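You operate a simulated robot arm through the tools that you are given. There is no shell and no other tool. Be economical: measure what you need, move in short steps, check, and stop when the job is done.

Carry out the task below with a simulated robot arm. There is one attempt and no reset: what you move stays moved.

Task
Wind the hose back till the reel gauge shows 0.
Fine: tension knob to firm and brake lever up first; after it brake and clamp levers down, tension knob back to slack. Where these are worked on the way, their far stop is far enough and under half their travel is too little: tension knob.

Only the result counts: the job must be done as asked and must still hold three seconds after the hand-in. Knocking over, shifting, dropping, spilling or breaking anything else fails it.

Robot
A 6-joint arm with a two-finger parallel gripper, fixed in place. Base frame: the origin is at the foot of the arm, x ahead of it, y to its left, z up. Readings come in m, rad, newtons and seconds.
With the tool pointing down near the work surface it reaches from about 0.1 to 0.64 m from the base axis. Its first joint turns from -2.897 to 2.897 rad. Payload 4.1 kg.
Tool frame: the origin (TCP) lies between the finger pads and is the grasp point; the fingertips stand 0.023 m ahead of it; z points along the fingers, y is the line along which they close. Largest opening 0.094 m; finger width 0.038, thickness 0.01; the body of the gripper, 0.054 by 0.096 m, starts 0.039 m behind the TCP.
Orientation is that of the tool frame in the base frame, as a unit quaternion [x, y, z, w]. With the fingers straight down and closing along the base's y, the tool's x points along the base's -x, its y along +y and its z along -z.

Tools
- The arm moves only by the tool send_rows. Its argument "commands" is a list of rows, each a list of 3 entries, a list of its own where there are three numbers: the turn, a rotation vector about the base's x, y, z in rad, then the shift along the base's x, y, z in m, then the finger opening in m, from 0 to 0.094. In form: [[[rx, ry, rz], [dx, dy, dz], grip], ...]. A call has 1 to 10 rows; each row shifts and turns the commanded pose from where the row before left it. A row lasts 0.2 s, in which the tool goes at most 0.05 m and 0.15 rad; a call with a longer step from one row to the next is refused whole, and so is a gripper value outside its range. A pose out of reach is approached as far as the arm can. The call stops where the force on the tool passes 60 N (or 10 N more than at its start, if that is more) or the arm is blocked; 0.2 s more then pass. The fingers move at their own pace (about 0.045 m/s each) and stop on an object; they squeeze with about 20 N. The grip force told is the motor's: it shows also when the fingers shut on nothing. Time passes only in rows, and 0.2 s behind the last, so rows that do not move let the fingers close. It gives the time, the measured TCP pose, the force on the tool (base axes), the opening and the grip force at its end, in the units of the frame above (readings bear some noise), with the torque about the TCP (base axes, N m) and any sound that the robot's microphone picked up.
- Cameras (640 x 400 px; columns grow to the right, rows downward): "scene" is fixed at [0.0516, -0.5001, 1.3101]; the picture's right is [0.85, -0.53, 0.00], its down [-0.21, -0.34, -0.92] and it looks along [0.48, 0.78, -0.40] (base axes); focal length 227 px, centre (320, 200). "wrist" rides on the gripper at [0.086, 0.016, -0.074] in the tool frame; the picture's right is [-0.18, 0.98, 0.00], its down [-0.58, -0.11, -0.81] and it looks along [-0.79, -0.15, 0.59] (tool axes); focal length 243 px, centre (320, 200). There is no depth. A picture from a camera that has moved, and an enlarged one, comes with that camera's place and axes in the base frame and with its lens.
- grab_frame(camera): a new picture of that camera. No time passes.
- slide_trunk(by): slides the trunk up (or, below 0, down) by that many m; the arm rides with it, the base frame stays. It gives what a move gives, with no picture.
- zoom(camera, box): a new picture of the part [left, top, right, bottom] of that camera's present view, enlarged. No time passes.
- sign_off(): hands the job in; it is judged then, once.

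Work in short steps. Places have to be worked out from the pictures, the camera data and where the tool is seen: move nearer, look again, correct. Check each grasp and each placing, and mend what went wrong. You have 120 turns and 84 pictures in all, those below and enlarged ones among them. Open the gripper and draw the arm clear of the work before you hand the job in, unless the task says otherwise; then end with one line.

The tools are called after "Request:" as a command line: name --argument value ..., lists and objects as JSON in quotes. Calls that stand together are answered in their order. send_rows: Moves the arm, as the interface text tells. Its arguments: {"type":"object","properties":{"commands":{"type":"array","items":{"type":"array"}}},"required":["commands"]} The other tools are called the same way: slide_trunk (by) slides the trunk up or down; grab_frame (camera) takes a picture; zoom (camera, box) takes an enlarged picture of a part of a camera's view; sign_off () hands the job in.

At the start:

```text
time: 0.0
position: [0.3387, 0.178, 1.3421]
orientation: [0.0, 1.0, 0.0, 0.0]
contact_force: [0.4, -0.3, 0.3]
moment: [0.0, -0.01, -0.02]
finger_gap: 0.0942
grip_force: 0.1
trunk travel left (down, up): [-0.525, 0.065]
```

scene: 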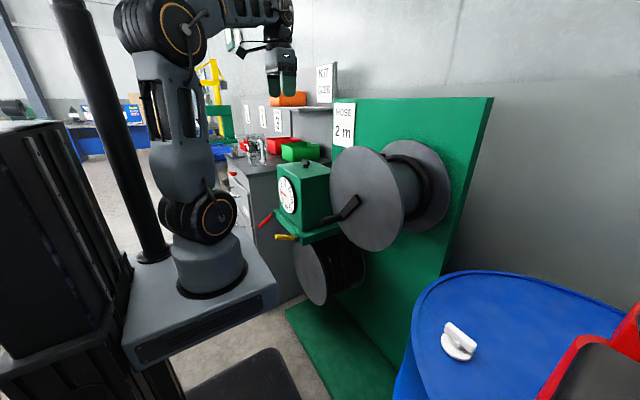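
wrist: 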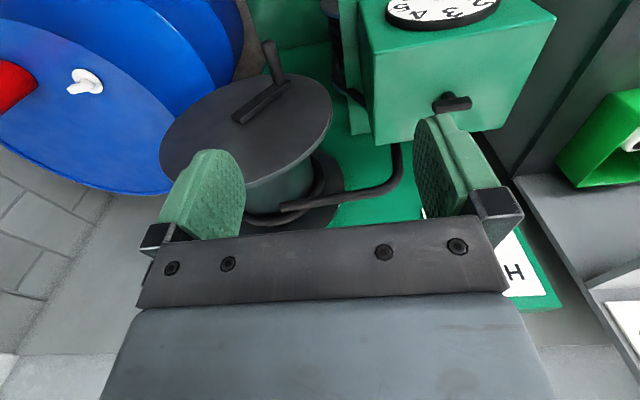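

I start by enlarging the reel area to find the gauge, the levers and the knob.

Request:
zoom --camera "scene" --box '[220, 120, 420, 260]'

Request:
zoom --camera "wrist" --box '[150, 0, 570, 230]'

```text
2.86 times, centred on (320, 190) of scene
camera zoom: at [0.0516, -0.5001, 1.3101], right [0.85, -0.53, 0.0], down [-0.21, -0.34, -0.92], along [0.48, 0.78, -0.4], focal length 648 px, centre (320, 229)
```

zoom: 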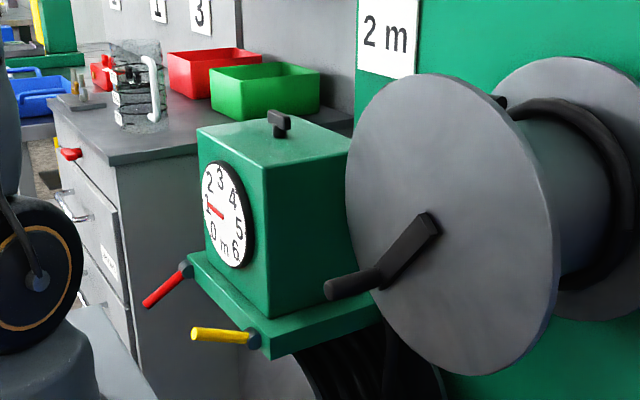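

```text
1.52 times, centred on (360, 115) of wrist
camera zoom: at [0.2519, 0.1945, 1.4167], right [0.18, 0.98, 0.0], down [0.58, -0.11, 0.81], along [0.79, -0.15, -0.59], focal length 370 px, centre (259, 330)
```

zoom: 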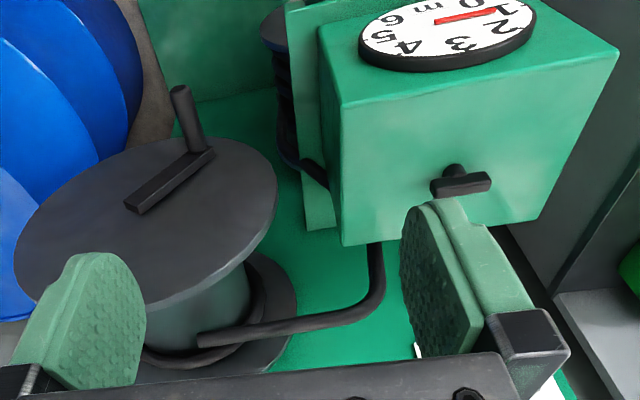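

The handle is about at (0.42–0.49, 0.07, 0.93), the crank hub at about (0.49, -0.01, 1.03), and the knob on top of the box at about (0.50, 0.355, 1.067). I'll slide the trunk down a bit and bring the wrist camera in front of the gauge box to see the levers.

Request:
slide_trunk --by -0.15

Request:
send_rows --commands '[[[0, 0, 0], [-0.03, 0.035, 0], 0.02], [[0, 0, 0], [-0.03, 0.035, 0], 0.02], [[0, 0, 0], [-0.03, 0.035, 0], 0.02], [[0, 0, 0], [0, 0.035, 0], 0.02]]'

Request:
grab_frame --camera "wrist"

Request:
grab_frame --camera "scene"

```text
time: 1.8
position: [0.3387, 0.1786, 1.1934]
orientation: [-0.001, 1.0, -0.001, 0.0]
contact_force: [-0.4, -0.1, -0.8]
moment: [0.02, 0.01, -0.02]
finger_gap: 0.0939
grip_force: 0.0
trunk travel left (down, up): [-0.375, 0.215]
```

```text
time: 2.8
position: [0.2461, 0.317, 1.191]
orientation: [-0.001, 1.0, 0.001, 0.0]
contact_force: [-0.1, -0.2, -0.1]
moment: [0.0, 0.0, 0.01]
finger_gap: 0.02
grip_force: 0.1
trunk travel left (down, up): [-0.375, 0.215]
```

```text
79 pictures are left
camera wrist: at [0.1596, 0.3338, 1.266], right [0.18, 0.98, 0.0], down [0.58, -0.11, 0.81], along [0.79, -0.15, -0.59], focal length 243 px, centre (320, 200)
```

wrist: 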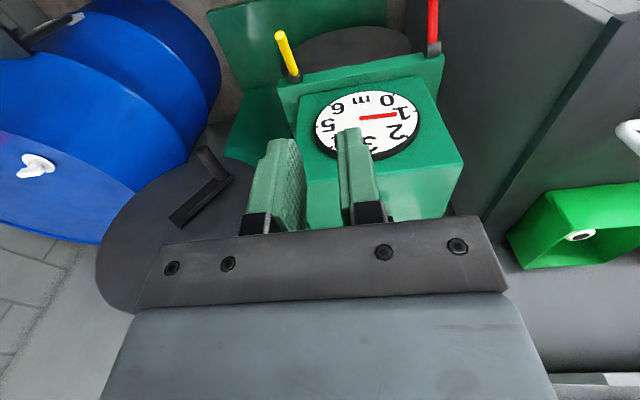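

```text
78 pictures are left
```

scene: 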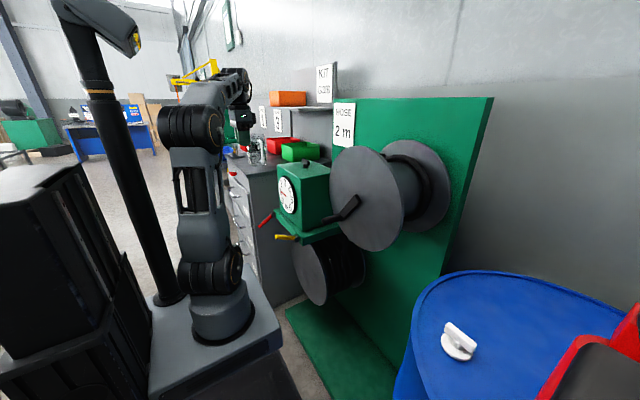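

The red lever appears to point down (pivot about (0.39, 0.507, 0.78)) and the yellow one up (pivot about (0.39, 0.237, 0.785)). I need their labels, so I go lower, tilt the camera up and look at the box front.

Request:
slide_trunk --by -0.2

Request:
send_rows --commands '[[[0, -0.14, 0], [-0.02, 0.02, 0], 0.02], [[0, -0.14, 0], [-0.02, 0.02, 0], 0.02], [[0, -0.14, 0], [0, 0.02, 0], 0.02]]'

Request:
grab_frame --camera "wrist"

```text
time: 4.9
position: [0.2456, 0.318, 0.9915]
orientation: [0.0, 1.0, 0.0, 0.0]
contact_force: [0.1, -0.5, -1.0]
moment: [0.0, 0.01, -0.01]
finger_gap: 0.0199
grip_force: 0.0
trunk travel left (down, up): [-0.175, 0.415]
```

```text
time: 5.7
position: [0.2067, 0.3745, 0.9905]
orientation: [0.0, 0.978, 0.0, 0.209]
contact_force: [1.5, 0.5, 0.0]
moment: [-0.01, 0.04, 0.02]
finger_gap: 0.0202
grip_force: 0.1
trunk travel left (down, up): [-0.175, 0.415]
```

```text
77 pictures are left
camera wrist: at [0.0973, 0.3914, 1.0226], right [0.17, 0.98, 0.08], down [0.2, -0.11, 0.97], along [0.97, -0.15, -0.22], focal length 243 px, centre (320, 200)
```

wrist: 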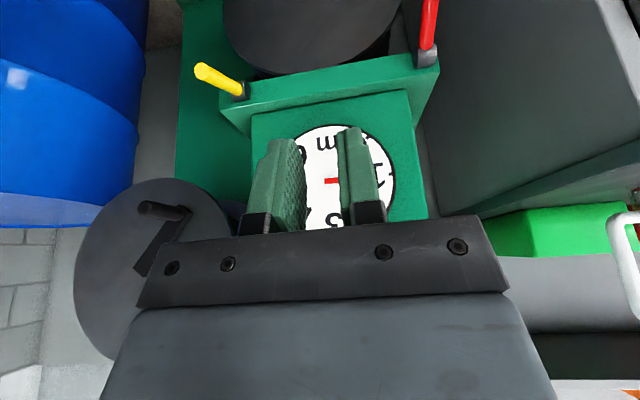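

I see no labels so far; I enlarge both lever areas and the board sign.

Request:
zoom --camera "wrist" --box '[180, 0, 460, 175]'

Request:
zoom --camera "scene" --box '[250, 90, 380, 250]'

```text
2.29 times, centred on (320, 88) of wrist
camera zoom: at [0.0973, 0.3914, 1.0226], right [0.17, 0.98, 0.08], down [0.2, -0.11, 0.97], along [0.97, -0.15, -0.22], focal length 555 px, centre (320, 457)
```

zoom: 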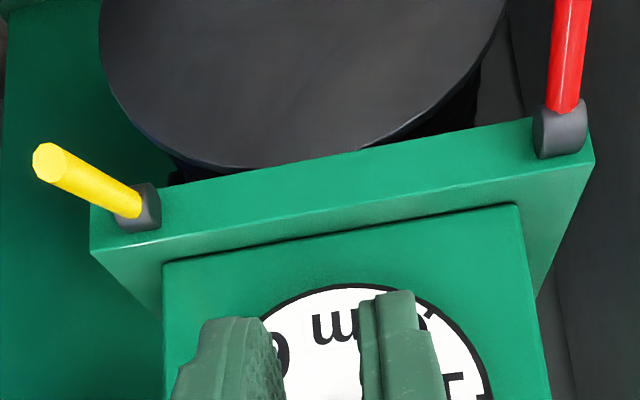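

```text
2.50 times, centred on (315, 170) of scene
camera zoom: at [0.0516, -0.5001, 1.3101], right [0.85, -0.53, 0.0], down [-0.21, -0.34, -0.92], along [0.48, 0.78, -0.4], focal length 567 px, centre (332, 275)
```

zoom: 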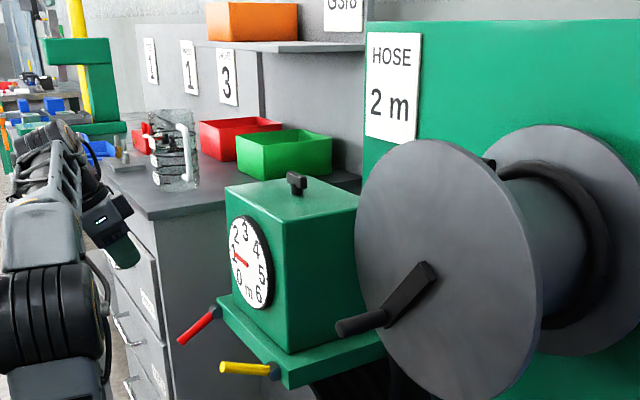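

No labels are present; red is by convention the brake (now down), and yellow the clamp (now up). Next I level the tool, rise, and look at the knob on top of the box.

Request:
slide_trunk --by 0.22

Request:
send_rows --commands '[[[0, 0.14, 0], [0.03, -0.03, 0], 0.06], [[0, 0.14, 0], [0.04, -0.03, 0], 0.06], [[0, 0.14, 0], [0.04, -0.03, 0], 0.06], [[0, 0, 0], [0.04, 0, 0], 0.06]]'

Request:
grab_frame --camera "wrist"

```text
time: 8.1
position: [0.2054, 0.3752, 1.2102]
orientation: [-0.001, 0.978, 0.0, 0.209]
contact_force: [0.3, -0.7, -0.3]
moment: [-0.02, 0.0, 0.02]
finger_gap: 0.02
grip_force: 0.0
trunk travel left (down, up): [-0.395, 0.195]
```

```text
time: 9.1
position: [0.3556, 0.284, 1.2093]
orientation: [0.0, 1.0, 0.0, -0.001]
contact_force: [-0.9, 0.2, -0.8]
moment: [0.03, 0.02, 0.01]
finger_gap: 0.0601
grip_force: 0.1
trunk travel left (down, up): [-0.395, 0.195]
```

```text
74 pictures are left
camera wrist: at [0.2691, 0.3016, 1.2833], right [0.18, 0.98, 0.0], down [0.58, -0.11, 0.81], along [0.79, -0.15, -0.59], focal length 243 px, centre (320, 200)
```

wrist: 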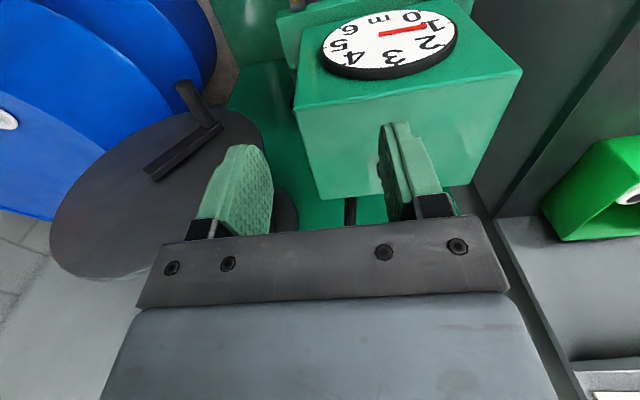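

The knob is hidden behind a finger; I open the fingers and move over it.

Request:
send_rows --commands '[[[0, 0, 0], [0.03, 0.04, 0], 0.09], [[0, 0, 0], [0.03, 0.03, 0], 0.09], [[0, 0, 0], [0.03, 0, 0], 0.09]]'

Request:
grab_frame --camera "wrist"

```text
time: 9.8
position: [0.4342, 0.3453, 1.1904]
orientation: [0.0, 1.0, 0.0, 0.001]
contact_force: [0.2, -0.5, 0.0]
moment: [0.0, 0.02, 0.01]
finger_gap: 0.0903
grip_force: 0.2
out of reach, approached as far as the arm can: row 2, 3
trunk travel left (down, up): [-0.395, 0.195]
```

```text
73 pictures are left
camera wrist: at [0.3469, 0.3607, 1.2646], right [0.18, 0.98, 0.0], down [0.58, -0.11, 0.81], along [0.79, -0.15, -0.59], focal length 243 px, centre (320, 200)
```

wrist: 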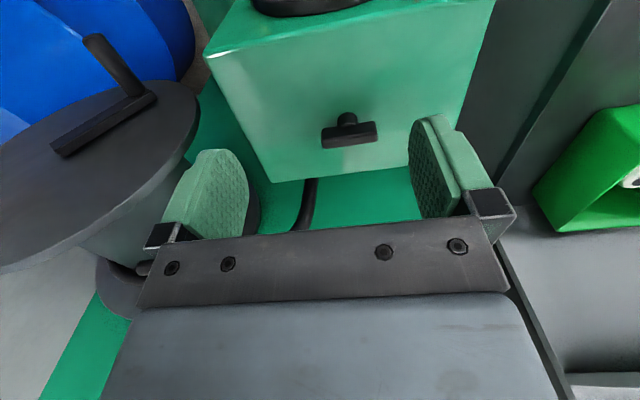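

The knob is a T-bar, roughly along y. I enlarge it to check for marks.

Request:
zoom --camera "wrist" --box '[280, 80, 420, 168]'

Request:
slide_trunk --by 0.15

```text
4.55 times, centred on (350, 124) of wrist
camera zoom: at [0.3469, 0.3607, 1.2646], right [0.18, 0.98, 0.0], down [0.58, -0.11, 0.81], along [0.79, -0.15, -0.59], focal length 1103 px, centre (184, 546)
```

zoom: 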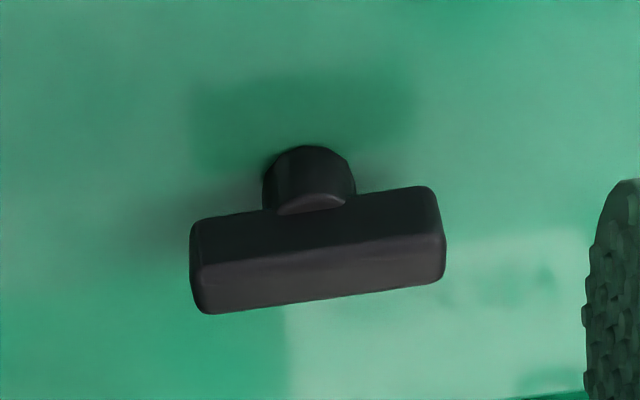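

```text
time: 11.6
position: [0.4339, 0.3446, 1.3411]
orientation: [0.001, 1.0, 0.001, 0.001]
contact_force: [-0.3, -0.5, 0.5]
moment: [-0.02, 0.0, 0.01]
finger_gap: 0.0899
grip_force: 0.1
trunk travel left (down, up): [-0.545, 0.045]
```

The bar is centred at about (0.51, 0.36), lies along y, and is about 5 cm long. I yaw the tool by +90° so the fingers close along x, and go over it.

Request:
send_rows --commands '[[[0, 0, 0.15], [0.02, 0.005, -0.01], 0.06], [[0, 0, 0.15], [0.02, 0.005, -0.01], 0.06], [[0, 0, 0.15], [0.02, 0.005, -0.01], 0.06], [[0, 0, 0.15], [0.012, 0, -0.01], 0.06], [[0, 0, 0.15], [0, 0, -0.02], 0.06], [[0, 0, 0.15], [0, 0, -0.02], 0.06], [[0, 0, 0.15], [0, 0, -0.02], 0.06], [[0, 0, 0.15], [0, 0, -0.02], 0.06], [[0, 0, 0.15], [0, 0, -0.02], 0.06], [[0, 0, 0.15], [0, 0, -0.01], 0.06]]'

Request:
send_rows --commands '[[[0, 0, 0.071], [0, 0, -0.02], 0.06]]'

Request:
grab_frame --camera "wrist"

Request:
grab_frame --camera "scene"

```text
time: 13.8
position: [0.4889, 0.3461, 1.1791]
orientation: [-0.683, 0.731, 0.002, 0.0]
contact_force: [0.1, 0.4, -0.5]
moment: [-0.03, 0.0, 0.0]
finger_gap: 0.0601
grip_force: 0.2
out of reach, approached as far as the arm can: row 1, 2, 3
trunk travel left (down, up): [-0.545, 0.045]
```

```text
time: 14.2
position: [0.4892, 0.3478, 1.1575]
orientation: [0.708, -0.706, 0.0, 0.0]
contact_force: [-0.1, -0.4, 0.4]
moment: [0.01, 0.01, -0.01]
finger_gap: 0.0597
grip_force: 0.0
trunk travel left (down, up): [-0.545, 0.045]
```

```text
71 pictures are left
camera wrist: at [0.4732, 0.2601, 1.2326], right [-0.98, 0.18, 0.0], down [0.11, 0.58, 0.81], along [0.15, 0.79, -0.59], focal length 243 px, centre (320, 200)
```

wrist: 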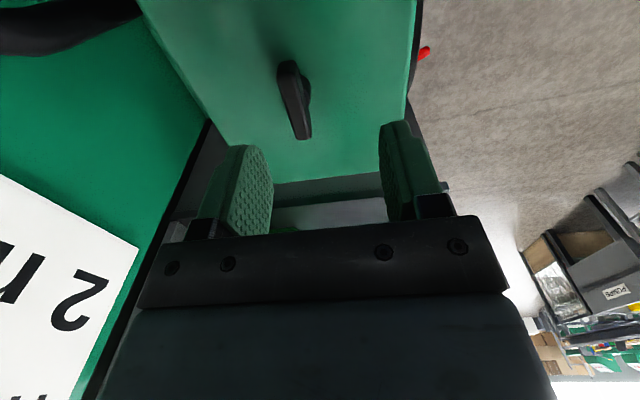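

```text
70 pictures are left
```

scene: 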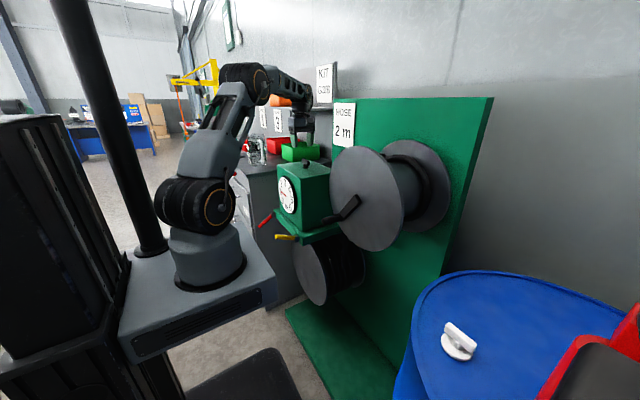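

The bar centre works out at (0.511, 0.359, 1.061). I shift over it and descend to a TCP height of about 1.073.

Request:
send_rows --commands '[[[0, 0, 0], [0.012, 0.006, -0.02], 0.06], [[0, 0, 0], [0.01, 0.006, -0.02], 0.06], [[0, 0, 0], [0, 0, -0.02], 0.06], [[0, 0, 0], [0, 0, -0.015], 0.06], [[0, 0, 0], [0, 0, -0.008], 0.06]]'

Request:
grab_frame --camera "wrist"

```text
time: 15.4
position: [0.5107, 0.3575, 1.0745]
orientation: [0.707, -0.707, -0.001, 0.0]
contact_force: [-0.8, -0.3, -0.1]
moment: [0.02, 0.02, 0.0]
finger_gap: 0.0598
grip_force: 0.1
trunk travel left (down, up): [-0.545, 0.045]
```

```text
69 pictures are left
camera wrist: at [0.4954, 0.2715, 1.1496], right [-0.98, 0.18, 0.0], down [0.11, 0.58, 0.81], along [0.15, 0.79, -0.59], focal length 243 px, centre (320, 200)
```

wrist: 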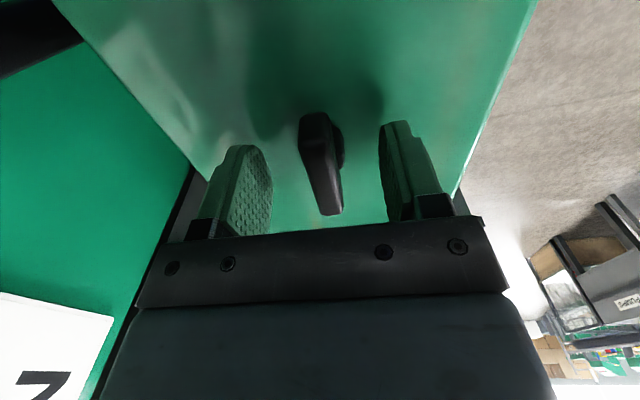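

The bar lies between the fingers. I go 4 mm lower and close.

Request:
send_rows --commands '[[[0, 0, 0], [0, 0, -0.004], 0.06], [[0, 0, 0], [0, 0, 0], 0.0], [[0, 0, 0], [0, 0, 0], 0.0], [[0, 0, 0], [0, 0, 0], 0.0], [[0, 0, 0], [0, 0, 0], 0.0]]'

```text
time: 16.6
position: [0.5093, 0.359, 1.0722]
orientation: [0.708, -0.706, -0.002, 0.002]
contact_force: [-10.9, -3.0, -3.7]
moment: [-0.06, -0.2, 0.0]
finger_gap: 0.0141
grip_force: 45.0
trunk travel left (down, up): [-0.545, 0.045]
```

Gripped (gap 14 mm). I try a small clockwise turn and watch the torque.

Request:
send_rows --commands '[[[0, 0, -0.08], [-0.002, 0, 0], 0.0], [[0, 0, -0.08], [0, 0, 0], 0.0], [[0, 0, -0.08], [0, 0, 0], 0.0]]'

```text
time: 17.4
position: [0.5083, 0.3573, 1.0717]
orientation: [-0.617, 0.787, 0.001, 0.0]
contact_force: [-0.8, 4.6, -0.3]
moment: [-1.51, 0.19, 0.02]
finger_gap: 0.0138
grip_force: 45.0
trunk travel left (down, up): [-0.545, 0.045]
```

It turned about 0.24 rad with almost no z torque; I check that the bar follows.

Request:
zoom --camera "wrist" --box '[220, 80, 460, 230]'

```text
2.67 times, centred on (340, 155) of wrist
camera zoom: at [0.4729, 0.2779, 1.1459], right [-0.91, 0.41, 0.0], down [0.24, 0.54, 0.81], along [0.33, 0.74, -0.59], focal length 647 px, centre (267, 320)
```

zoom: 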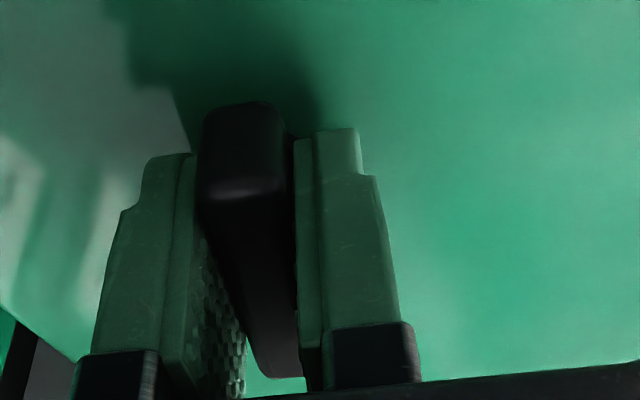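

The bar follows the fingers. I continue clockwise until a stop is felt.

Request:
send_rows --commands '[[[0, 0, -0.1], [0, 0, 0], 0.0], [[0, 0, -0.1], [0, 0, 0], 0.0], [[0, 0, -0.1], [0, 0, 0], 0.0], [[0, 0, -0.1], [0, 0, 0], 0.0], [[0, 0, -0.1], [0, 0, 0], 0.0]]'

Request:
grab_frame --camera "wrist"

```text
time: 18.6
position: [0.5094, 0.3584, 1.0705]
orientation: [-0.403, 0.915, 0.001, 0.0]
contact_force: [1.8, 6.2, 4.9]
moment: [-1.16, 0.86, 0.0]
finger_gap: 0.014
grip_force: 45.0
trunk travel left (down, up): [-0.545, 0.045]
```

```text
67 pictures are left
camera wrist: at [0.4379, 0.3056, 1.1458], right [-0.6, 0.8, 0.0], down [0.47, 0.35, 0.81], along [0.65, 0.49, -0.59], focal length 243 px, centre (320, 200)
```

wrist: 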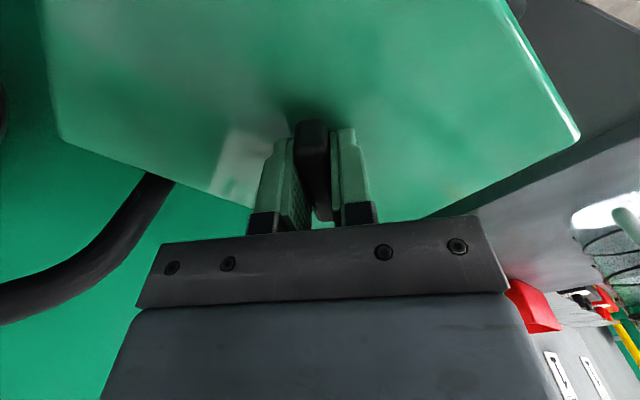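

Bar at about −0.74 rad, still free. I keep turning.

Request:
send_rows --commands '[[[0, 0, -0.1], [0, 0, 0], 0.0], [[0, 0, -0.1], [0, 0, 0], 0.0], [[0, 0, -0.1], [0, 0, 0], 0.0], [[0, 0, -0.1], [0, 0, 0], 0.0], [[0, 0, -0.1], [0, 0, 0], 0.0], [[0, 0, -0.1], [0, 0, 0], 0.0]]'

```text
time: 20.0
position: [0.5086, 0.3602, 1.0716]
orientation: [-0.114, 0.993, 0.001, 0.001]
contact_force: [-3.8, 16.1, 8.2]
moment: [-0.51, 1.32, 0.03]
finger_gap: 0.0138
grip_force: 44.5
trunk travel left (down, up): [-0.545, 0.045]
```

1.34 rad and still turning freely; I go on.

Request:
send_rows --commands '[[[0, 0, -0.1], [0, 0.001, 0], 0.0], [[0, 0, -0.1], [0, 0, 0], 0.0], [[0, 0, -0.1], [0, 0, 0], 0.0], [[0, 0, -0.1], [0, 0, 0], 0.0], [[0, 0, -0.1], [0, 0, 0], 0.0]]'

Request:
grab_frame --camera "wrist"

```text
time: 21.2
position: [0.5076, 0.3617, 1.0711]
orientation: [0.135, 0.991, 0.001, 0.002]
contact_force: [-8.4, 15.8, 7.4]
moment: [0.38, 1.37, 0.04]
finger_gap: 0.0143
grip_force: 45.4
trunk travel left (down, up): [-0.545, 0.045]
```

```text
66 pictures are left
camera wrist: at [0.4284, 0.3996, 1.1458], right [0.44, 0.9, 0.0], down [0.53, -0.26, 0.81], along [0.73, -0.35, -0.59], focal length 243 px, centre (320, 200)
```

wrist: 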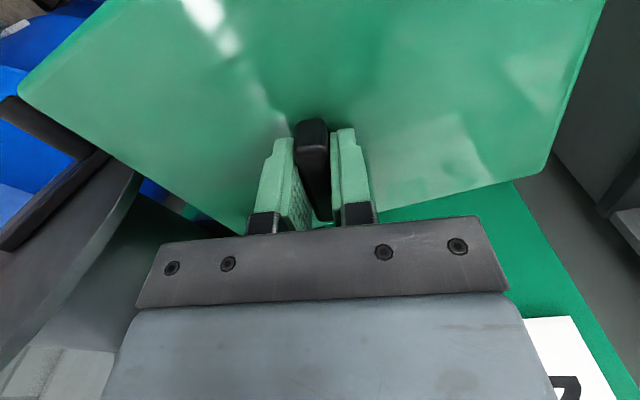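

Turned 1.84 rad, bar still follows. Continuing.

Request:
send_rows --commands '[[[0, 0, -0.1], [-0.001, 0.001, 0], 0.0], [[0, 0, -0.1], [0, 0, 0], 0.0], [[0, 0, -0.1], [0, 0, 0], 0.0], [[0, 0, -0.1], [0, 0, 0], 0.0], [[0, 0, -0.1], [0, 0, 0], 0.0], [[0, 0, -0.1], [0, 0, 0], 0.0]]'

```text
time: 22.6
position: [0.5081, 0.3628, 1.0708]
orientation: [0.421, 0.907, 0.001, 0.003]
contact_force: [5.1, 18.2, 7.6]
moment: [0.16, 0.18, 0.03]
finger_gap: 0.0138
grip_force: 45.1
trunk travel left (down, up): [-0.545, 0.045]
```

2.44 rad; keep going.

Request:
send_rows --commands '[[[0, 0, -0.1], [0, 0.001, 0], 0.0], [[0, 0, -0.1], [0, 0, 0], 0.0], [[0, 0, -0.1], [0, 0, 0], 0.0], [[0, 0, -0.1], [0, 0, 0], 0.0], [[0, 0, -0.1], [0, 0, 0], 0.0], [[0, 0, -0.1], [0, 0, 0], 0.0]]'

Request:
grab_frame --camera "wrist"

```text
time: 24.0
position: [0.5093, 0.3623, 1.0719]
orientation: [0.672, 0.74, 0.001, 0.003]
contact_force: [17.3, 21.1, 20.0]
moment: [-1.19, 0.37, 0.07]
finger_gap: 0.0139
grip_force: 45.1
trunk travel left (down, up): [-0.545, 0.045]
```

```text
65 pictures are left
camera wrist: at [0.5167, 0.4501, 1.1459], right [1.0, -0.09, 0.0], down [-0.05, -0.59, 0.81], along [-0.07, -0.8, -0.59], focal length 243 px, centre (320, 200)
```

wrist: 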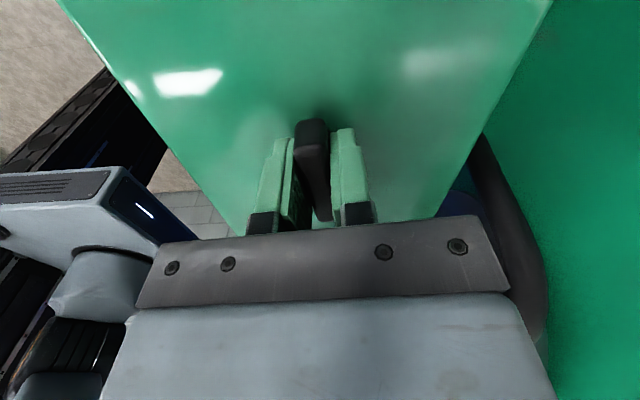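

3.04 rad turned with no stop yet. I ease the sideways force (shift −x/−y slightly... measured forces push +x,+y, so I follow) and continue.

Request:
send_rows --commands '[[[0, 0, -0.08], [0.001, 0.001, 0.001], 0.0], [[0, 0, -0.08], [0, 0, 0], 0.0], [[0, 0, -0.08], [0, 0, 0], 0.0], [[0, 0, -0.08], [0, 0, 0], 0.0], [[0, 0, -0.08], [0, 0, 0], 0.0]]'

```text
time: 25.2
position: [0.5096, 0.3609, 1.0726]
orientation: [0.804, 0.595, -0.002, 0.002]
contact_force: [11.6, 5.1, 6.6]
moment: [-0.11, -0.12, 2.61]
finger_gap: 0.0241
grip_force: 45.1
trunk travel left (down, up): [-0.545, 0.045]
```

Torque rose to 2.6 N·m and the fingers opened: the knob has hit its firm stop. I back the twist off and check the gap.

Request:
send_rows --commands '[[[0, 0, 0.1], [0, 0, 0], 0.0], [[0, 0, 0.1], [0, 0, 0], 0.0], [[0, 0, 0], [0, 0, 0], 0.0]]'

Request:
grab_frame --camera "wrist"

```text
time: 26.0
position: [0.51, 0.3595, 1.071]
orientation: [0.74, 0.672, -0.002, 0.001]
contact_force: [10.5, -10.5, -1.2]
moment: [-0.53, -0.19, 1.47]
finger_gap: 0.0166
grip_force: 44.4
trunk travel left (down, up): [-0.545, 0.045]
```

```text
64 pictures are left
camera wrist: at [0.5344, 0.4442, 1.145], right [0.96, -0.28, 0.0], down [-0.16, -0.56, 0.81], along [-0.23, -0.78, -0.59], focal length 243 px, centre (320, 200)
```

wrist: 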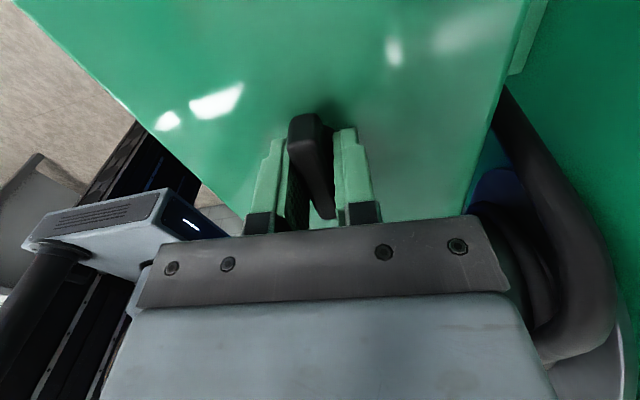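

The stop is near half a turn (bar along y again). I untwist the rest and open, then rise.

Request:
send_rows --commands '[[[0, 0, 0.08], [0, 0, 0], 0.0], [[0, 0, 0], [0, 0, 0], 0.06], [[0, 0, 0], [0, 0, 0], 0.06], [[0, 0, 0], [0, 0, 0], 0.06], [[0, 0, 0], [0, 0, 0.03], 0.06], [[0, 0, 0], [0, 0, 0.04], 0.06], [[0, 0, 0], [0, 0, 0.04], 0.06]]'

Request:
grab_frame --camera "wrist"

Request:
zoom --camera "scene" --box '[220, 120, 420, 260]'

```text
time: 27.6
position: [0.5078, 0.3611, 1.1825]
orientation: [0.713, 0.701, -0.001, 0.001]
contact_force: [0.8, -0.3, -0.5]
moment: [-0.02, -0.04, -0.03]
finger_gap: 0.06
grip_force: 0.1
trunk travel left (down, up): [-0.545, 0.045]
```

```text
63 pictures are left
camera wrist: at [0.5264, 0.4482, 1.2564], right [0.98, -0.2, 0.0], down [-0.12, -0.58, 0.81], along [-0.16, -0.79, -0.59], focal length 243 px, centre (320, 200)
```

wrist: 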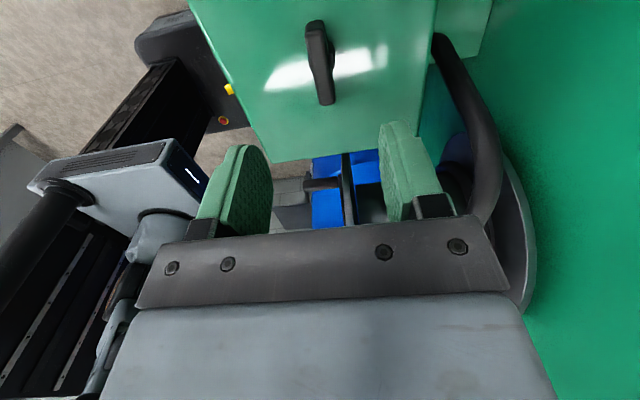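

```text
2.86 times, centred on (320, 190) of scene
camera zoom: at [0.0516, -0.5001, 1.3101], right [0.85, -0.53, 0.0], down [-0.21, -0.34, -0.92], along [0.48, 0.78, -0.4], focal length 648 px, centre (320, 229)
```

zoom: 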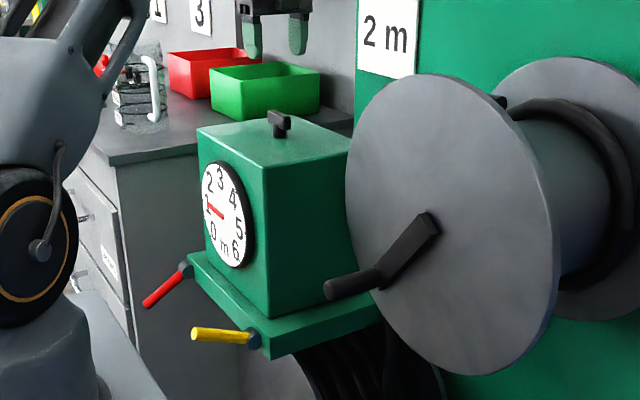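

Knob is at firm. Next the red lever: pivot about (0.39, 0.503, 0.78), tip about (0.312, 0.503, 0.736). I retreat in −x, undo the yaw, then go down with the trunk.

Request:
send_rows --commands '[[[0, 0, 0.15], [-0.04, 0.0, 0], 0.06], [[0, 0, 0.15], [-0.04, 0.01, 0], 0.06], [[0, 0, 0.15], [-0.04, 0.02, 0], 0.06], [[0, 0, 0.15], [-0.04, 0.02, 0], 0.06], [[0, 0, 0.15], [-0.02, 0.02, 0], 0.06], [[0, 0, 0.15], [0, 0.02, 0], 0.06], [[0, 0, 0.15], [0, 0.02, 0], 0.06], [[0, 0, 0.15], [0, 0.02, 0], 0.06], [[0, 0, 0.15], [0, 0.01, 0], 0.06], [[0, 0, 0.15], [0, 0, 0], 0.06]]'

Request:
slide_trunk --by -0.28

Request:
grab_frame --camera "wrist"

```text
time: 29.8
position: [0.328, 0.501, 1.1838]
orientation: [0.044, 0.999, 0.001, 0.001]
contact_force: [0.3, -0.3, 0.5]
moment: [0.0, -0.01, 0.01]
finger_gap: 0.06
grip_force: 0.0
trunk travel left (down, up): [-0.545, 0.045]
```

```text
time: 32.6
position: [0.3285, 0.5011, 0.9033]
orientation: [0.046, 0.999, 0.001, 0.002]
contact_force: [-0.2, 0.8, 0.4]
moment: [0.03, -0.01, 0.0]
finger_gap: 0.06
grip_force: 0.0
trunk travel left (down, up): [-0.265, 0.325]
```

```text
61 pictures are left
camera wrist: at [0.2437, 0.5257, 0.9779], right [0.27, 0.96, 0.0], down [0.57, -0.16, 0.81], along [0.78, -0.22, -0.59], focal length 243 px, centre (320, 200)
```

wrist: 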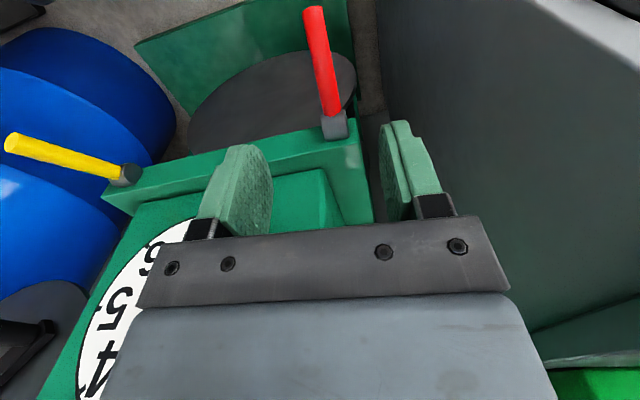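

Lever y is about 0.50. I check the clearance to the cabinet in the scene view before descending.

Request:
zoom --camera "scene" --box '[180, 120, 340, 260]'

```text
2.86 times, centred on (260, 190) of scene
camera zoom: at [0.0516, -0.5001, 1.3101], right [0.85, -0.53, 0.0], down [-0.21, -0.34, -0.92], along [0.48, 0.78, -0.4], focal length 648 px, centre (491, 229)
```

zoom: 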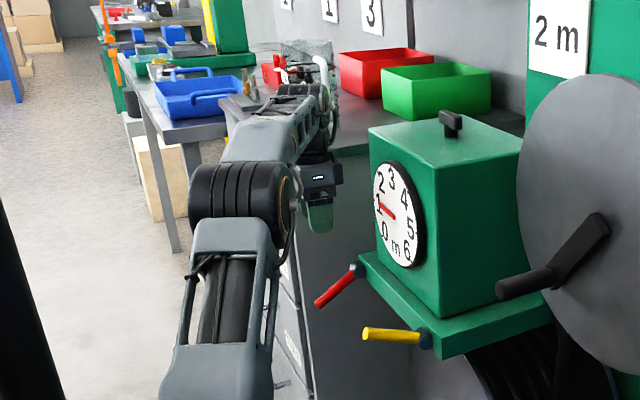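

Clearance seems sufficient; I descend partway with a narrower opening and look again.

Request:
send_rows --commands '[[[0, 0, 0.09], [0.004, 0, -0.03], 0.05], [[0, 0, 0], [0.004, 0, -0.03], 0.05], [[0, 0, 0], [0, 0, -0.03], 0.05]]'

Request:
grab_frame --camera "wrist"

```text
time: 33.4
position: [0.3365, 0.5022, 0.8138]
orientation: [0.0, 1.0, 0.001, 0.0]
contact_force: [-0.4, -0.4, -0.2]
moment: [0.03, 0.01, -0.01]
finger_gap: 0.0501
grip_force: 0.0
trunk travel left (down, up): [-0.265, 0.325]
```

```text
59 pictures are left
camera wrist: at [0.2502, 0.5189, 0.8878], right [0.18, 0.98, 0.0], down [0.58, -0.11, 0.81], along [0.79, -0.15, -0.59], focal length 243 px, centre (320, 200)
```

wrist: 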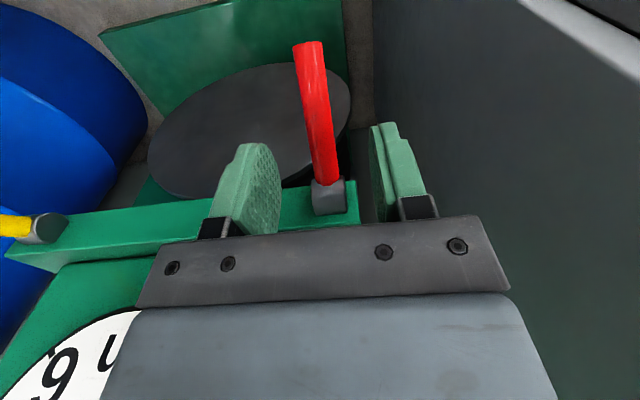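

The red lever sits between the fingers in y. I descend to about z 0.75 and close.

Request:
send_rows --commands '[[[0, 0, 0], [-0.003, -0.002, -0.03], 0.05], [[0, 0, 0], [0, 0, -0.03], 0.05], [[0, 0, 0], [0, 0, 0], 0.0], [[0, 0, 0], [0, 0, 0], 0.0], [[0, 0, 0], [0, 0, 0], 0.0]]'

Request:
grab_frame --camera "wrist"

```text
time: 34.6
position: [0.333, 0.5007, 0.7531]
orientation: [0.0, 1.0, 0.001, 0.001]
contact_force: [0.0, 2.1, -1.8]
moment: [0.06, 0.06, 0.1]
finger_gap: 0.0176
grip_force: 44.5
trunk travel left (down, up): [-0.265, 0.325]
```

```text
58 pictures are left
camera wrist: at [0.2467, 0.5163, 0.8275], right [0.18, 0.98, 0.0], down [0.58, -0.11, 0.81], along [0.79, -0.15, -0.59], focal length 243 px, centre (320, 200)
```

wrist: 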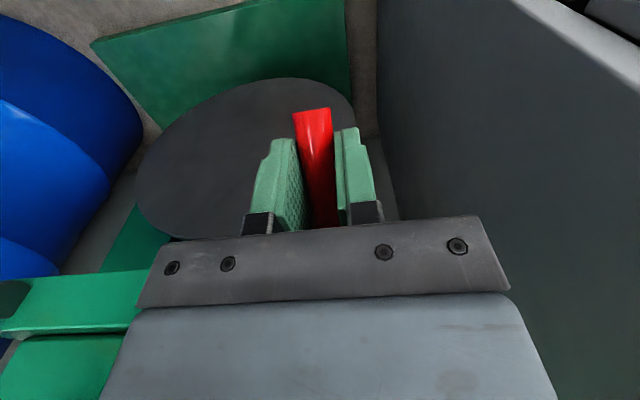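

Gripped the red lever (gap 17.6 mm). I swing it up along its arc about the pivot.

Request:
send_rows --commands '[[[0, 0, 0], [-0.004, 0, 0.008], 0.0], [[0, 0, 0], [-0.003, 0, 0.008], 0.0], [[0, 0, 0], [-0.001, 0, 0.0085], 0.0], [[0, 0, 0], [-0.001, 0, 0.0085], 0.0], [[0, 0, 0], [0.001, 0, 0.0085], 0.0], [[0, 0, 0], [0.001, 0, 0.0085], 0.0]]'

Request:
grab_frame --camera "wrist"

```text
time: 36.0
position: [0.3251, 0.5001, 0.8026]
orientation: [0.0, 1.0, 0.0, -0.001]
contact_force: [-14.1, 0.0, -18.4]
moment: [0.0, 1.47, -0.13]
finger_gap: 0.0177
grip_force: 45.1
trunk travel left (down, up): [-0.265, 0.325]
```

```text
57 pictures are left
camera wrist: at [0.2395, 0.5163, 0.8769], right [0.18, 0.98, 0.0], down [0.58, -0.11, 0.81], along [0.79, -0.15, -0.59], focal length 243 px, centre (320, 200)
```

wrist: 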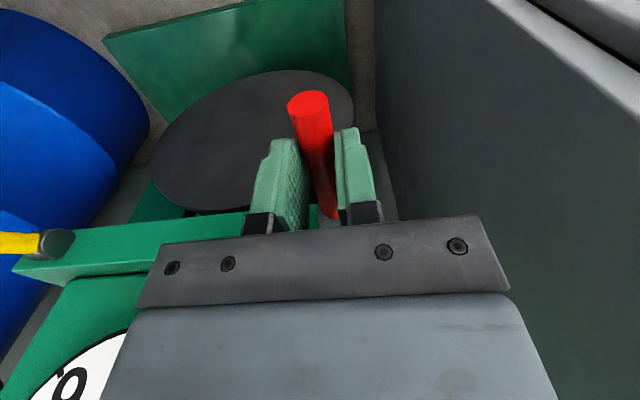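

The lever follows. Continue the arc up to its stop.

Request:
send_rows --commands '[[[0, 0, 0], [0.003, 0, 0.008], 0.0], [[0, 0, 0], [0.004, 0, 0.008], 0.0], [[0, 0, 0], [0.004, 0, 0.007], 0.0]]'

```text
time: 36.8
position: [0.3374, 0.4999, 0.8267]
orientation: [0.0, 1.0, 0.002, 0.001]
contact_force: [-21.0, -0.4, -8.4]
moment: [0.01, 1.37, 0.04]
finger_gap: 0.0176
grip_force: 45.2
trunk travel left (down, up): [-0.265, 0.325]
```

Request:
zoom --camera "scene" --box '[220, 170, 340, 260]'

Request:
grab_frame --camera "wrist"

```text
4.44 times, centred on (280, 215) of scene
camera zoom: at [0.0516, -0.5001, 1.3101], right [0.85, -0.53, 0.0], down [-0.21, -0.34, -0.92], along [0.48, 0.78, -0.4], focal length 1009 px, centre (498, 133)
```

zoom: 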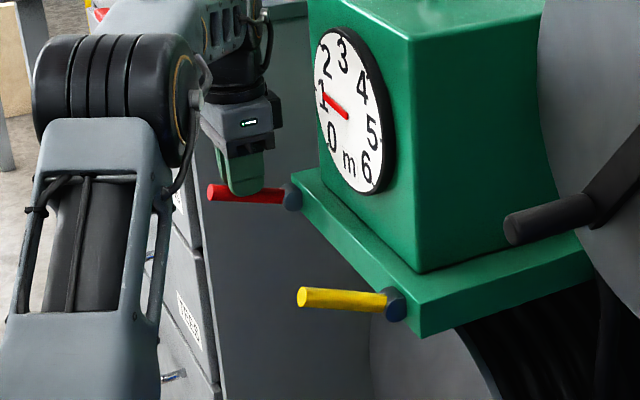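

```text
55 pictures are left
camera wrist: at [0.2507, 0.5161, 0.9014], right [0.18, 0.98, 0.0], down [0.58, -0.11, 0.81], along [0.79, -0.15, -0.59], focal length 243 px, centre (320, 200)
```

wrist: 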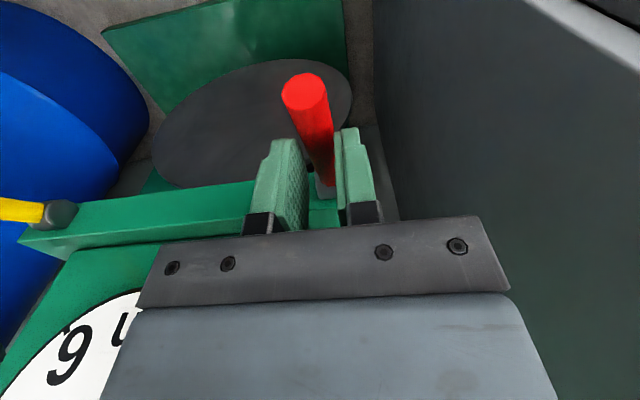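

Red is now almost parallel to yellow. I nudge 1 cm further up to make sure it is at the stop, then open.

Request:
send_rows --commands '[[[0, 0, 0], [0.002, 0, 0.005], 0.0], [[0, 0, 0], [0.002, 0, 0.005], 0.0]]'

Request:
send_rows --commands '[[[0, 0, 0], [0, 0, 0], 0.05], [[0, 0, 0], [0, 0, 0], 0.05], [[0, 0, 0], [0, 0, 0.03], 0.05], [[0, 0, 0], [-0.01, 0, 0.05], 0.05], [[0, 0, 0], [-0.01, 0, 0.05], 0.05]]'

Request:
zoom --camera "scene" --box '[220, 170, 340, 260]'

Request:
grab_frame --camera "wrist"

```text
time: 37.4
position: [0.3437, 0.4998, 0.8381]
orientation: [0.001, 1.0, 0.002, 0.003]
contact_force: [-0.4, -0.1, -0.2]
moment: [0.02, -0.01, 0.01]
finger_gap: 0.0
grip_force: 42.0
trunk travel left (down, up): [-0.265, 0.325]
```

```text
refused: row 4 steps farther than a row can; nothing moved
```

```text
4.44 times, centred on (280, 215) of scene
camera zoom: at [0.0516, -0.5001, 1.3101], right [0.85, -0.53, 0.0], down [-0.21, -0.34, -0.92], along [0.48, 0.78, -0.4], focal length 1009 px, centre (498, 133)
```

zoom: 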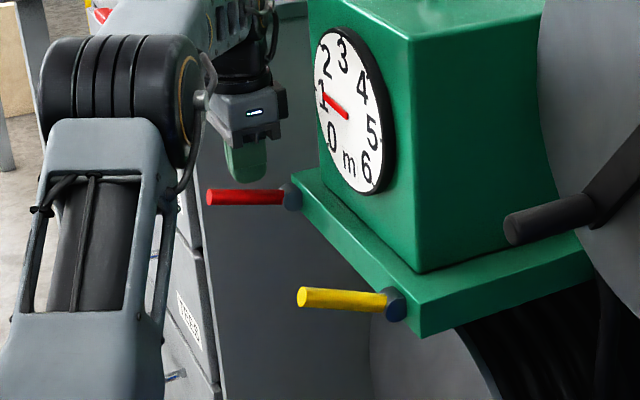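

```text
53 pictures are left
camera wrist: at [0.2576, 0.5157, 0.911], right [0.19, 0.98, 0.01], down [0.58, -0.11, 0.81], along [0.8, -0.15, -0.59], focal length 243 px, centre (320, 200)
```

wrist: 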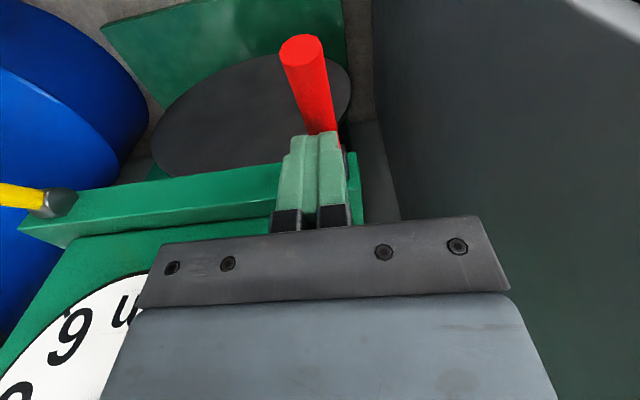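

The fingers slid off the top; red is only at about +15° whereas yellow stands at about +24°. I regrip with the lever deeper between the pads and lift more.

Request:
send_rows --commands '[[[0, 0, 0], [0, 0, 0.005], 0.05], [[0, 0, 0], [-0.015, 0, 0], 0.05], [[0, 0, 0], [-0.012, 0, 0], 0.05], [[0, 0, 0], [0, 0, -0.025], 0.05], [[0, 0, 0], [0, 0, -0.025], 0.05], [[0, 0, 0], [0, 0, 0], 0.0], [[0, 0, 0], [0, 0, 0], 0.0], [[0, 0, 0], [0, 0, 0], 0.0]]'

Request:
send_rows --commands '[[[0, 0, 0], [0.001, 0, 0.005], 0.0], [[0, 0, 0], [0.002, 0, 0.006], 0.0], [[0, 0, 0], [0.002, 0, 0.006], 0.0]]'

Request:
zoom --camera "scene" --box '[220, 170, 340, 260]'

```text
time: 39.2
position: [0.3158, 0.5002, 0.7922]
orientation: [-0.001, 1.0, 0.001, 0.001]
contact_force: [1.3, 1.9, -0.2]
moment: [0.03, 0.0, -0.01]
finger_gap: 0.0177
grip_force: 44.7
trunk travel left (down, up): [-0.265, 0.325]
```

```text
time: 40.0
position: [0.32, 0.5, 0.8069]
orientation: [0.0, 1.0, 0.0, -0.001]
contact_force: [-4.2, -0.7, -20.6]
moment: [0.05, 1.45, 0.17]
finger_gap: 0.0176
grip_force: 45.0
trunk travel left (down, up): [-0.265, 0.325]
```

```text
4.44 times, centred on (280, 215) of scene
camera zoom: at [0.0516, -0.5001, 1.3101], right [0.85, -0.53, 0.0], down [-0.21, -0.34, -0.92], along [0.48, 0.78, -0.4], focal length 1009 px, centre (498, 133)
```

zoom: 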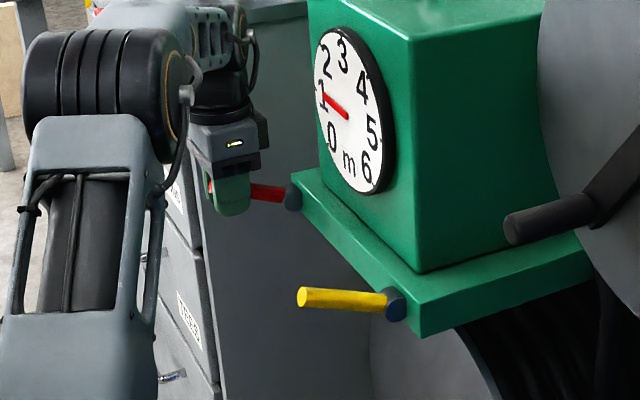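

It moves with about 20 N resistance; continue lifting until the stop.

Request:
send_rows --commands '[[[0, 0, 0], [0.002, 0, 0.006], 0.0], [[0, 0, 0], [0.002, 0, 0.006], 0.0], [[0, 0, 0], [0.002, 0, 0.005], 0.0]]'

Request:
zoom --camera "scene" --box '[220, 170, 340, 260]'

```text
time: 40.8
position: [0.3245, 0.501, 0.8222]
orientation: [0.0, 1.0, -0.004, -0.001]
contact_force: [-12.0, -2.9, -35.6]
moment: [0.22, 0.06, 0.51]
finger_gap: 0.0178
grip_force: 45.2
trunk travel left (down, up): [-0.265, 0.325]
```

```text
4.44 times, centred on (280, 215) of scene
camera zoom: at [0.0516, -0.5001, 1.3101], right [0.85, -0.53, 0.0], down [-0.21, -0.34, -0.92], along [0.48, 0.78, -0.4], focal length 1009 px, centre (498, 133)
```

zoom: 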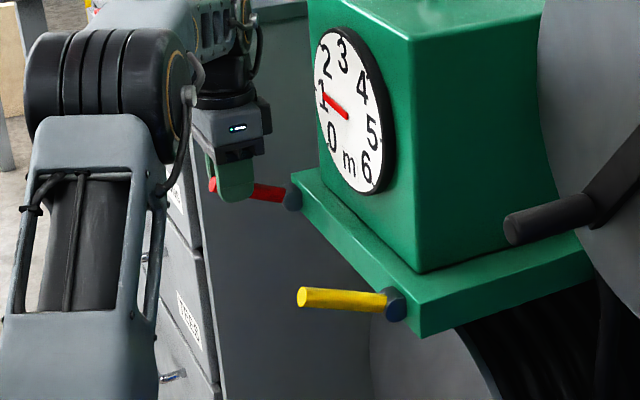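

Red tip is now at z about 0.82, same as yellow, with force at 35 N: at its stop. I relax, release and rise.

Request:
send_rows --commands '[[[0, 0, 0], [0, 0, -0.002], 0.05], [[0, 0, 0], [0, 0, 0], 0.05], [[0, 0, 0], [0, 0, 0], 0.05], [[0, 0, 0], [0, 0, 0.04], 0.05], [[0, 0, 0], [-0.01, 0, 0.045], 0.05], [[0, 0, 0], [-0.01, -0.02, 0.04], 0.05]]'

Request:
zoom --camera "scene" --box '[220, 170, 340, 260]'

```text
time: 42.2
position: [0.3035, 0.4785, 0.9478]
orientation: [-0.001, 1.0, -0.001, 0.001]
contact_force: [0.5, -0.2, 0.0]
moment: [-0.04, -0.01, 0.03]
finger_gap: 0.0502
grip_force: 0.1
trunk travel left (down, up): [-0.265, 0.325]
```

```text
4.44 times, centred on (280, 215) of scene
camera zoom: at [0.0516, -0.5001, 1.3101], right [0.85, -0.53, 0.0], down [-0.21, -0.34, -0.92], along [0.48, 0.78, -0.4], focal length 1009 px, centre (498, 133)
```

zoom: 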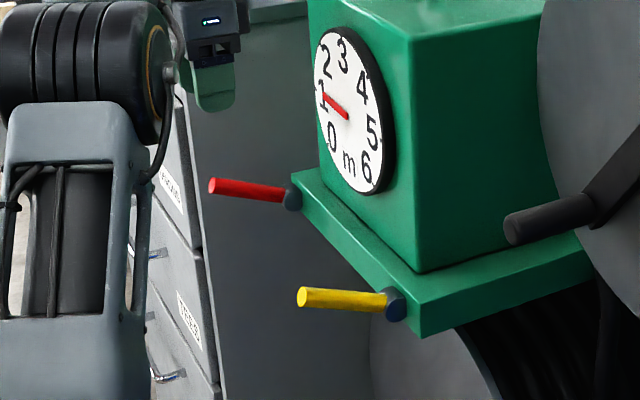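

Red holds up. Now to the crank: I move in front of it for a close look.

Request:
slide_trunk --by 0.1

Request:
send_rows --commands '[[[0, 0, 0], [0, -0.048, 0], 0.06], [[0, 0, 0], [0, -0.048, 0], 0.06], [[0, 0, 0], [0, -0.048, 0], 0.06], [[0, 0, 0], [0, -0.048, 0], 0.06], [[0, 0, 0], [0, -0.048, 0], 0.06], [[0, 0, 0], [0, -0.048, 0], 0.06], [[0, 0, 0], [0.02, -0.04, 0], 0.06], [[0, 0, 0], [0.02, -0.04, 0], 0.06]]'

Request:
grab_frame --camera "wrist"

Request:
grab_frame --camera "scene"

```text
time: 43.6
position: [0.305, 0.4779, 1.0467]
orientation: [0.0, 1.0, 0.001, 0.001]
contact_force: [0.0, 1.1, 0.6]
moment: [0.01, -0.01, -0.01]
finger_gap: 0.05
grip_force: 0.0
trunk travel left (down, up): [-0.365, 0.225]
```

```text
time: 45.4
position: [0.3473, 0.1089, 1.0481]
orientation: [-0.001, 1.0, 0.001, 0.001]
contact_force: [0.2, -0.7, 0.1]
moment: [-0.01, 0.0, 0.01]
finger_gap: 0.0601
grip_force: 0.1
trunk travel left (down, up): [-0.365, 0.225]
```

```text
49 pictures are left
camera wrist: at [0.2602, 0.1258, 1.1219], right [0.18, 0.98, 0.0], down [0.58, -0.11, 0.81], along [0.79, -0.15, -0.59], focal length 243 px, centre (320, 200)
```

wrist: 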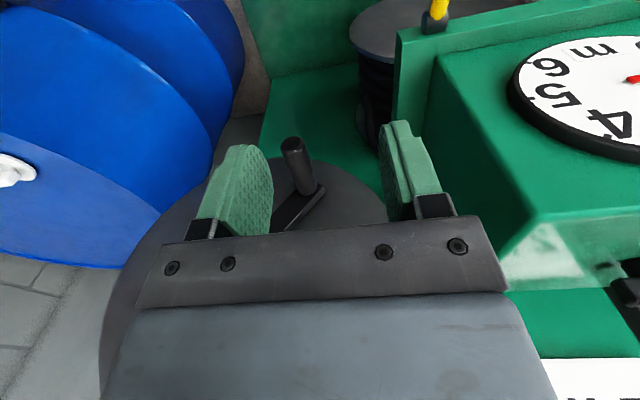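

```text
48 pictures are left
```

scene: 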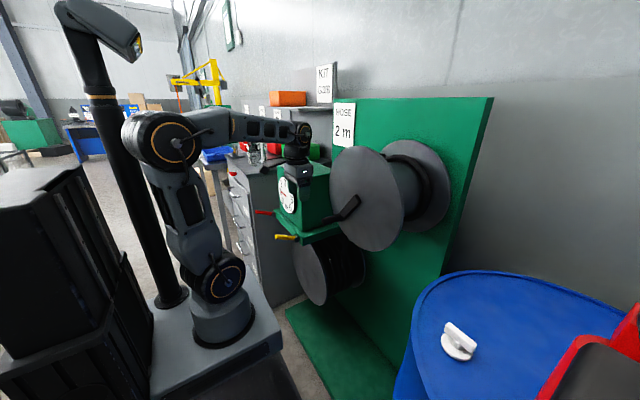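

Handle is at y≈0.067, z≈0.934, x from 0.413 to 0.485; the hub is estimated at (y,z)≈(0,1.023), radius ≈0.11. I move above the handle and descend over it.

Request:
send_rows --commands '[[[0, 0, 0], [0.033, -0.014, 0], 0.06], [[0, 0, 0], [0.033, -0.014, 0], 0.06], [[0, 0, 0], [0.03, -0.014, -0.01], 0.06], [[0, 0, 0], [0, 0, -0.03], 0.06], [[0, 0, 0], [0, 0, -0.03], 0.06]]'

Request:
grab_frame --camera "wrist"

```text
time: 46.6
position: [0.4411, 0.0664, 0.978]
orientation: [0.0, 1.0, 0.002, 0.0]
contact_force: [-0.5, -0.3, -0.5]
moment: [0.02, -0.01, -0.01]
finger_gap: 0.0602
grip_force: 0.1
trunk travel left (down, up): [-0.365, 0.225]
```

```text
47 pictures are left
camera wrist: at [0.3545, 0.0828, 1.0517], right [0.18, 0.98, 0.0], down [0.58, -0.11, 0.81], along [0.79, -0.15, -0.59], focal length 243 px, centre (320, 200)
```

wrist: 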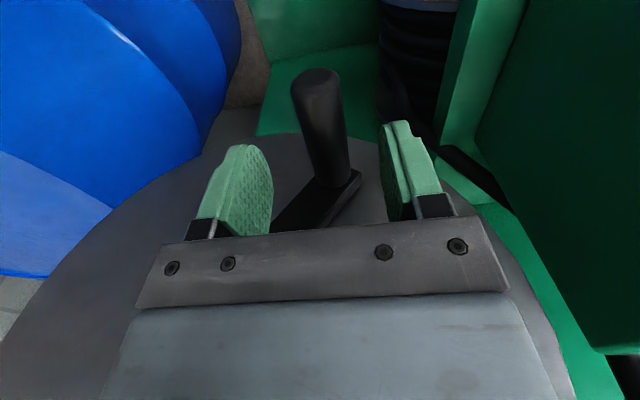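

Handle is centred between the fingers. Descend and grip.

Request:
send_rows --commands '[[[0, 0, 0], [0.004, 0.002, -0.03], 0.06], [[0, 0, 0], [0, 0, -0.017], 0.06], [[0, 0, 0], [0, 0, 0], 0.0], [[0, 0, 0], [0, 0, 0], 0.0], [[0, 0, 0], [0, 0, 0], 0.0], [[0, 0, 0], [0, 0, 0], 0.0]]'

```text
time: 48.0
position: [0.4464, 0.0701, 0.9315]
orientation: [0.0, 1.0, 0.001, 0.002]
contact_force: [3.5, 8.1, 15.2]
moment: [-1.78, -0.01, 0.0]
finger_gap: 0.0256
grip_force: 45.0
trunk travel left (down, up): [-0.365, 0.225]
```

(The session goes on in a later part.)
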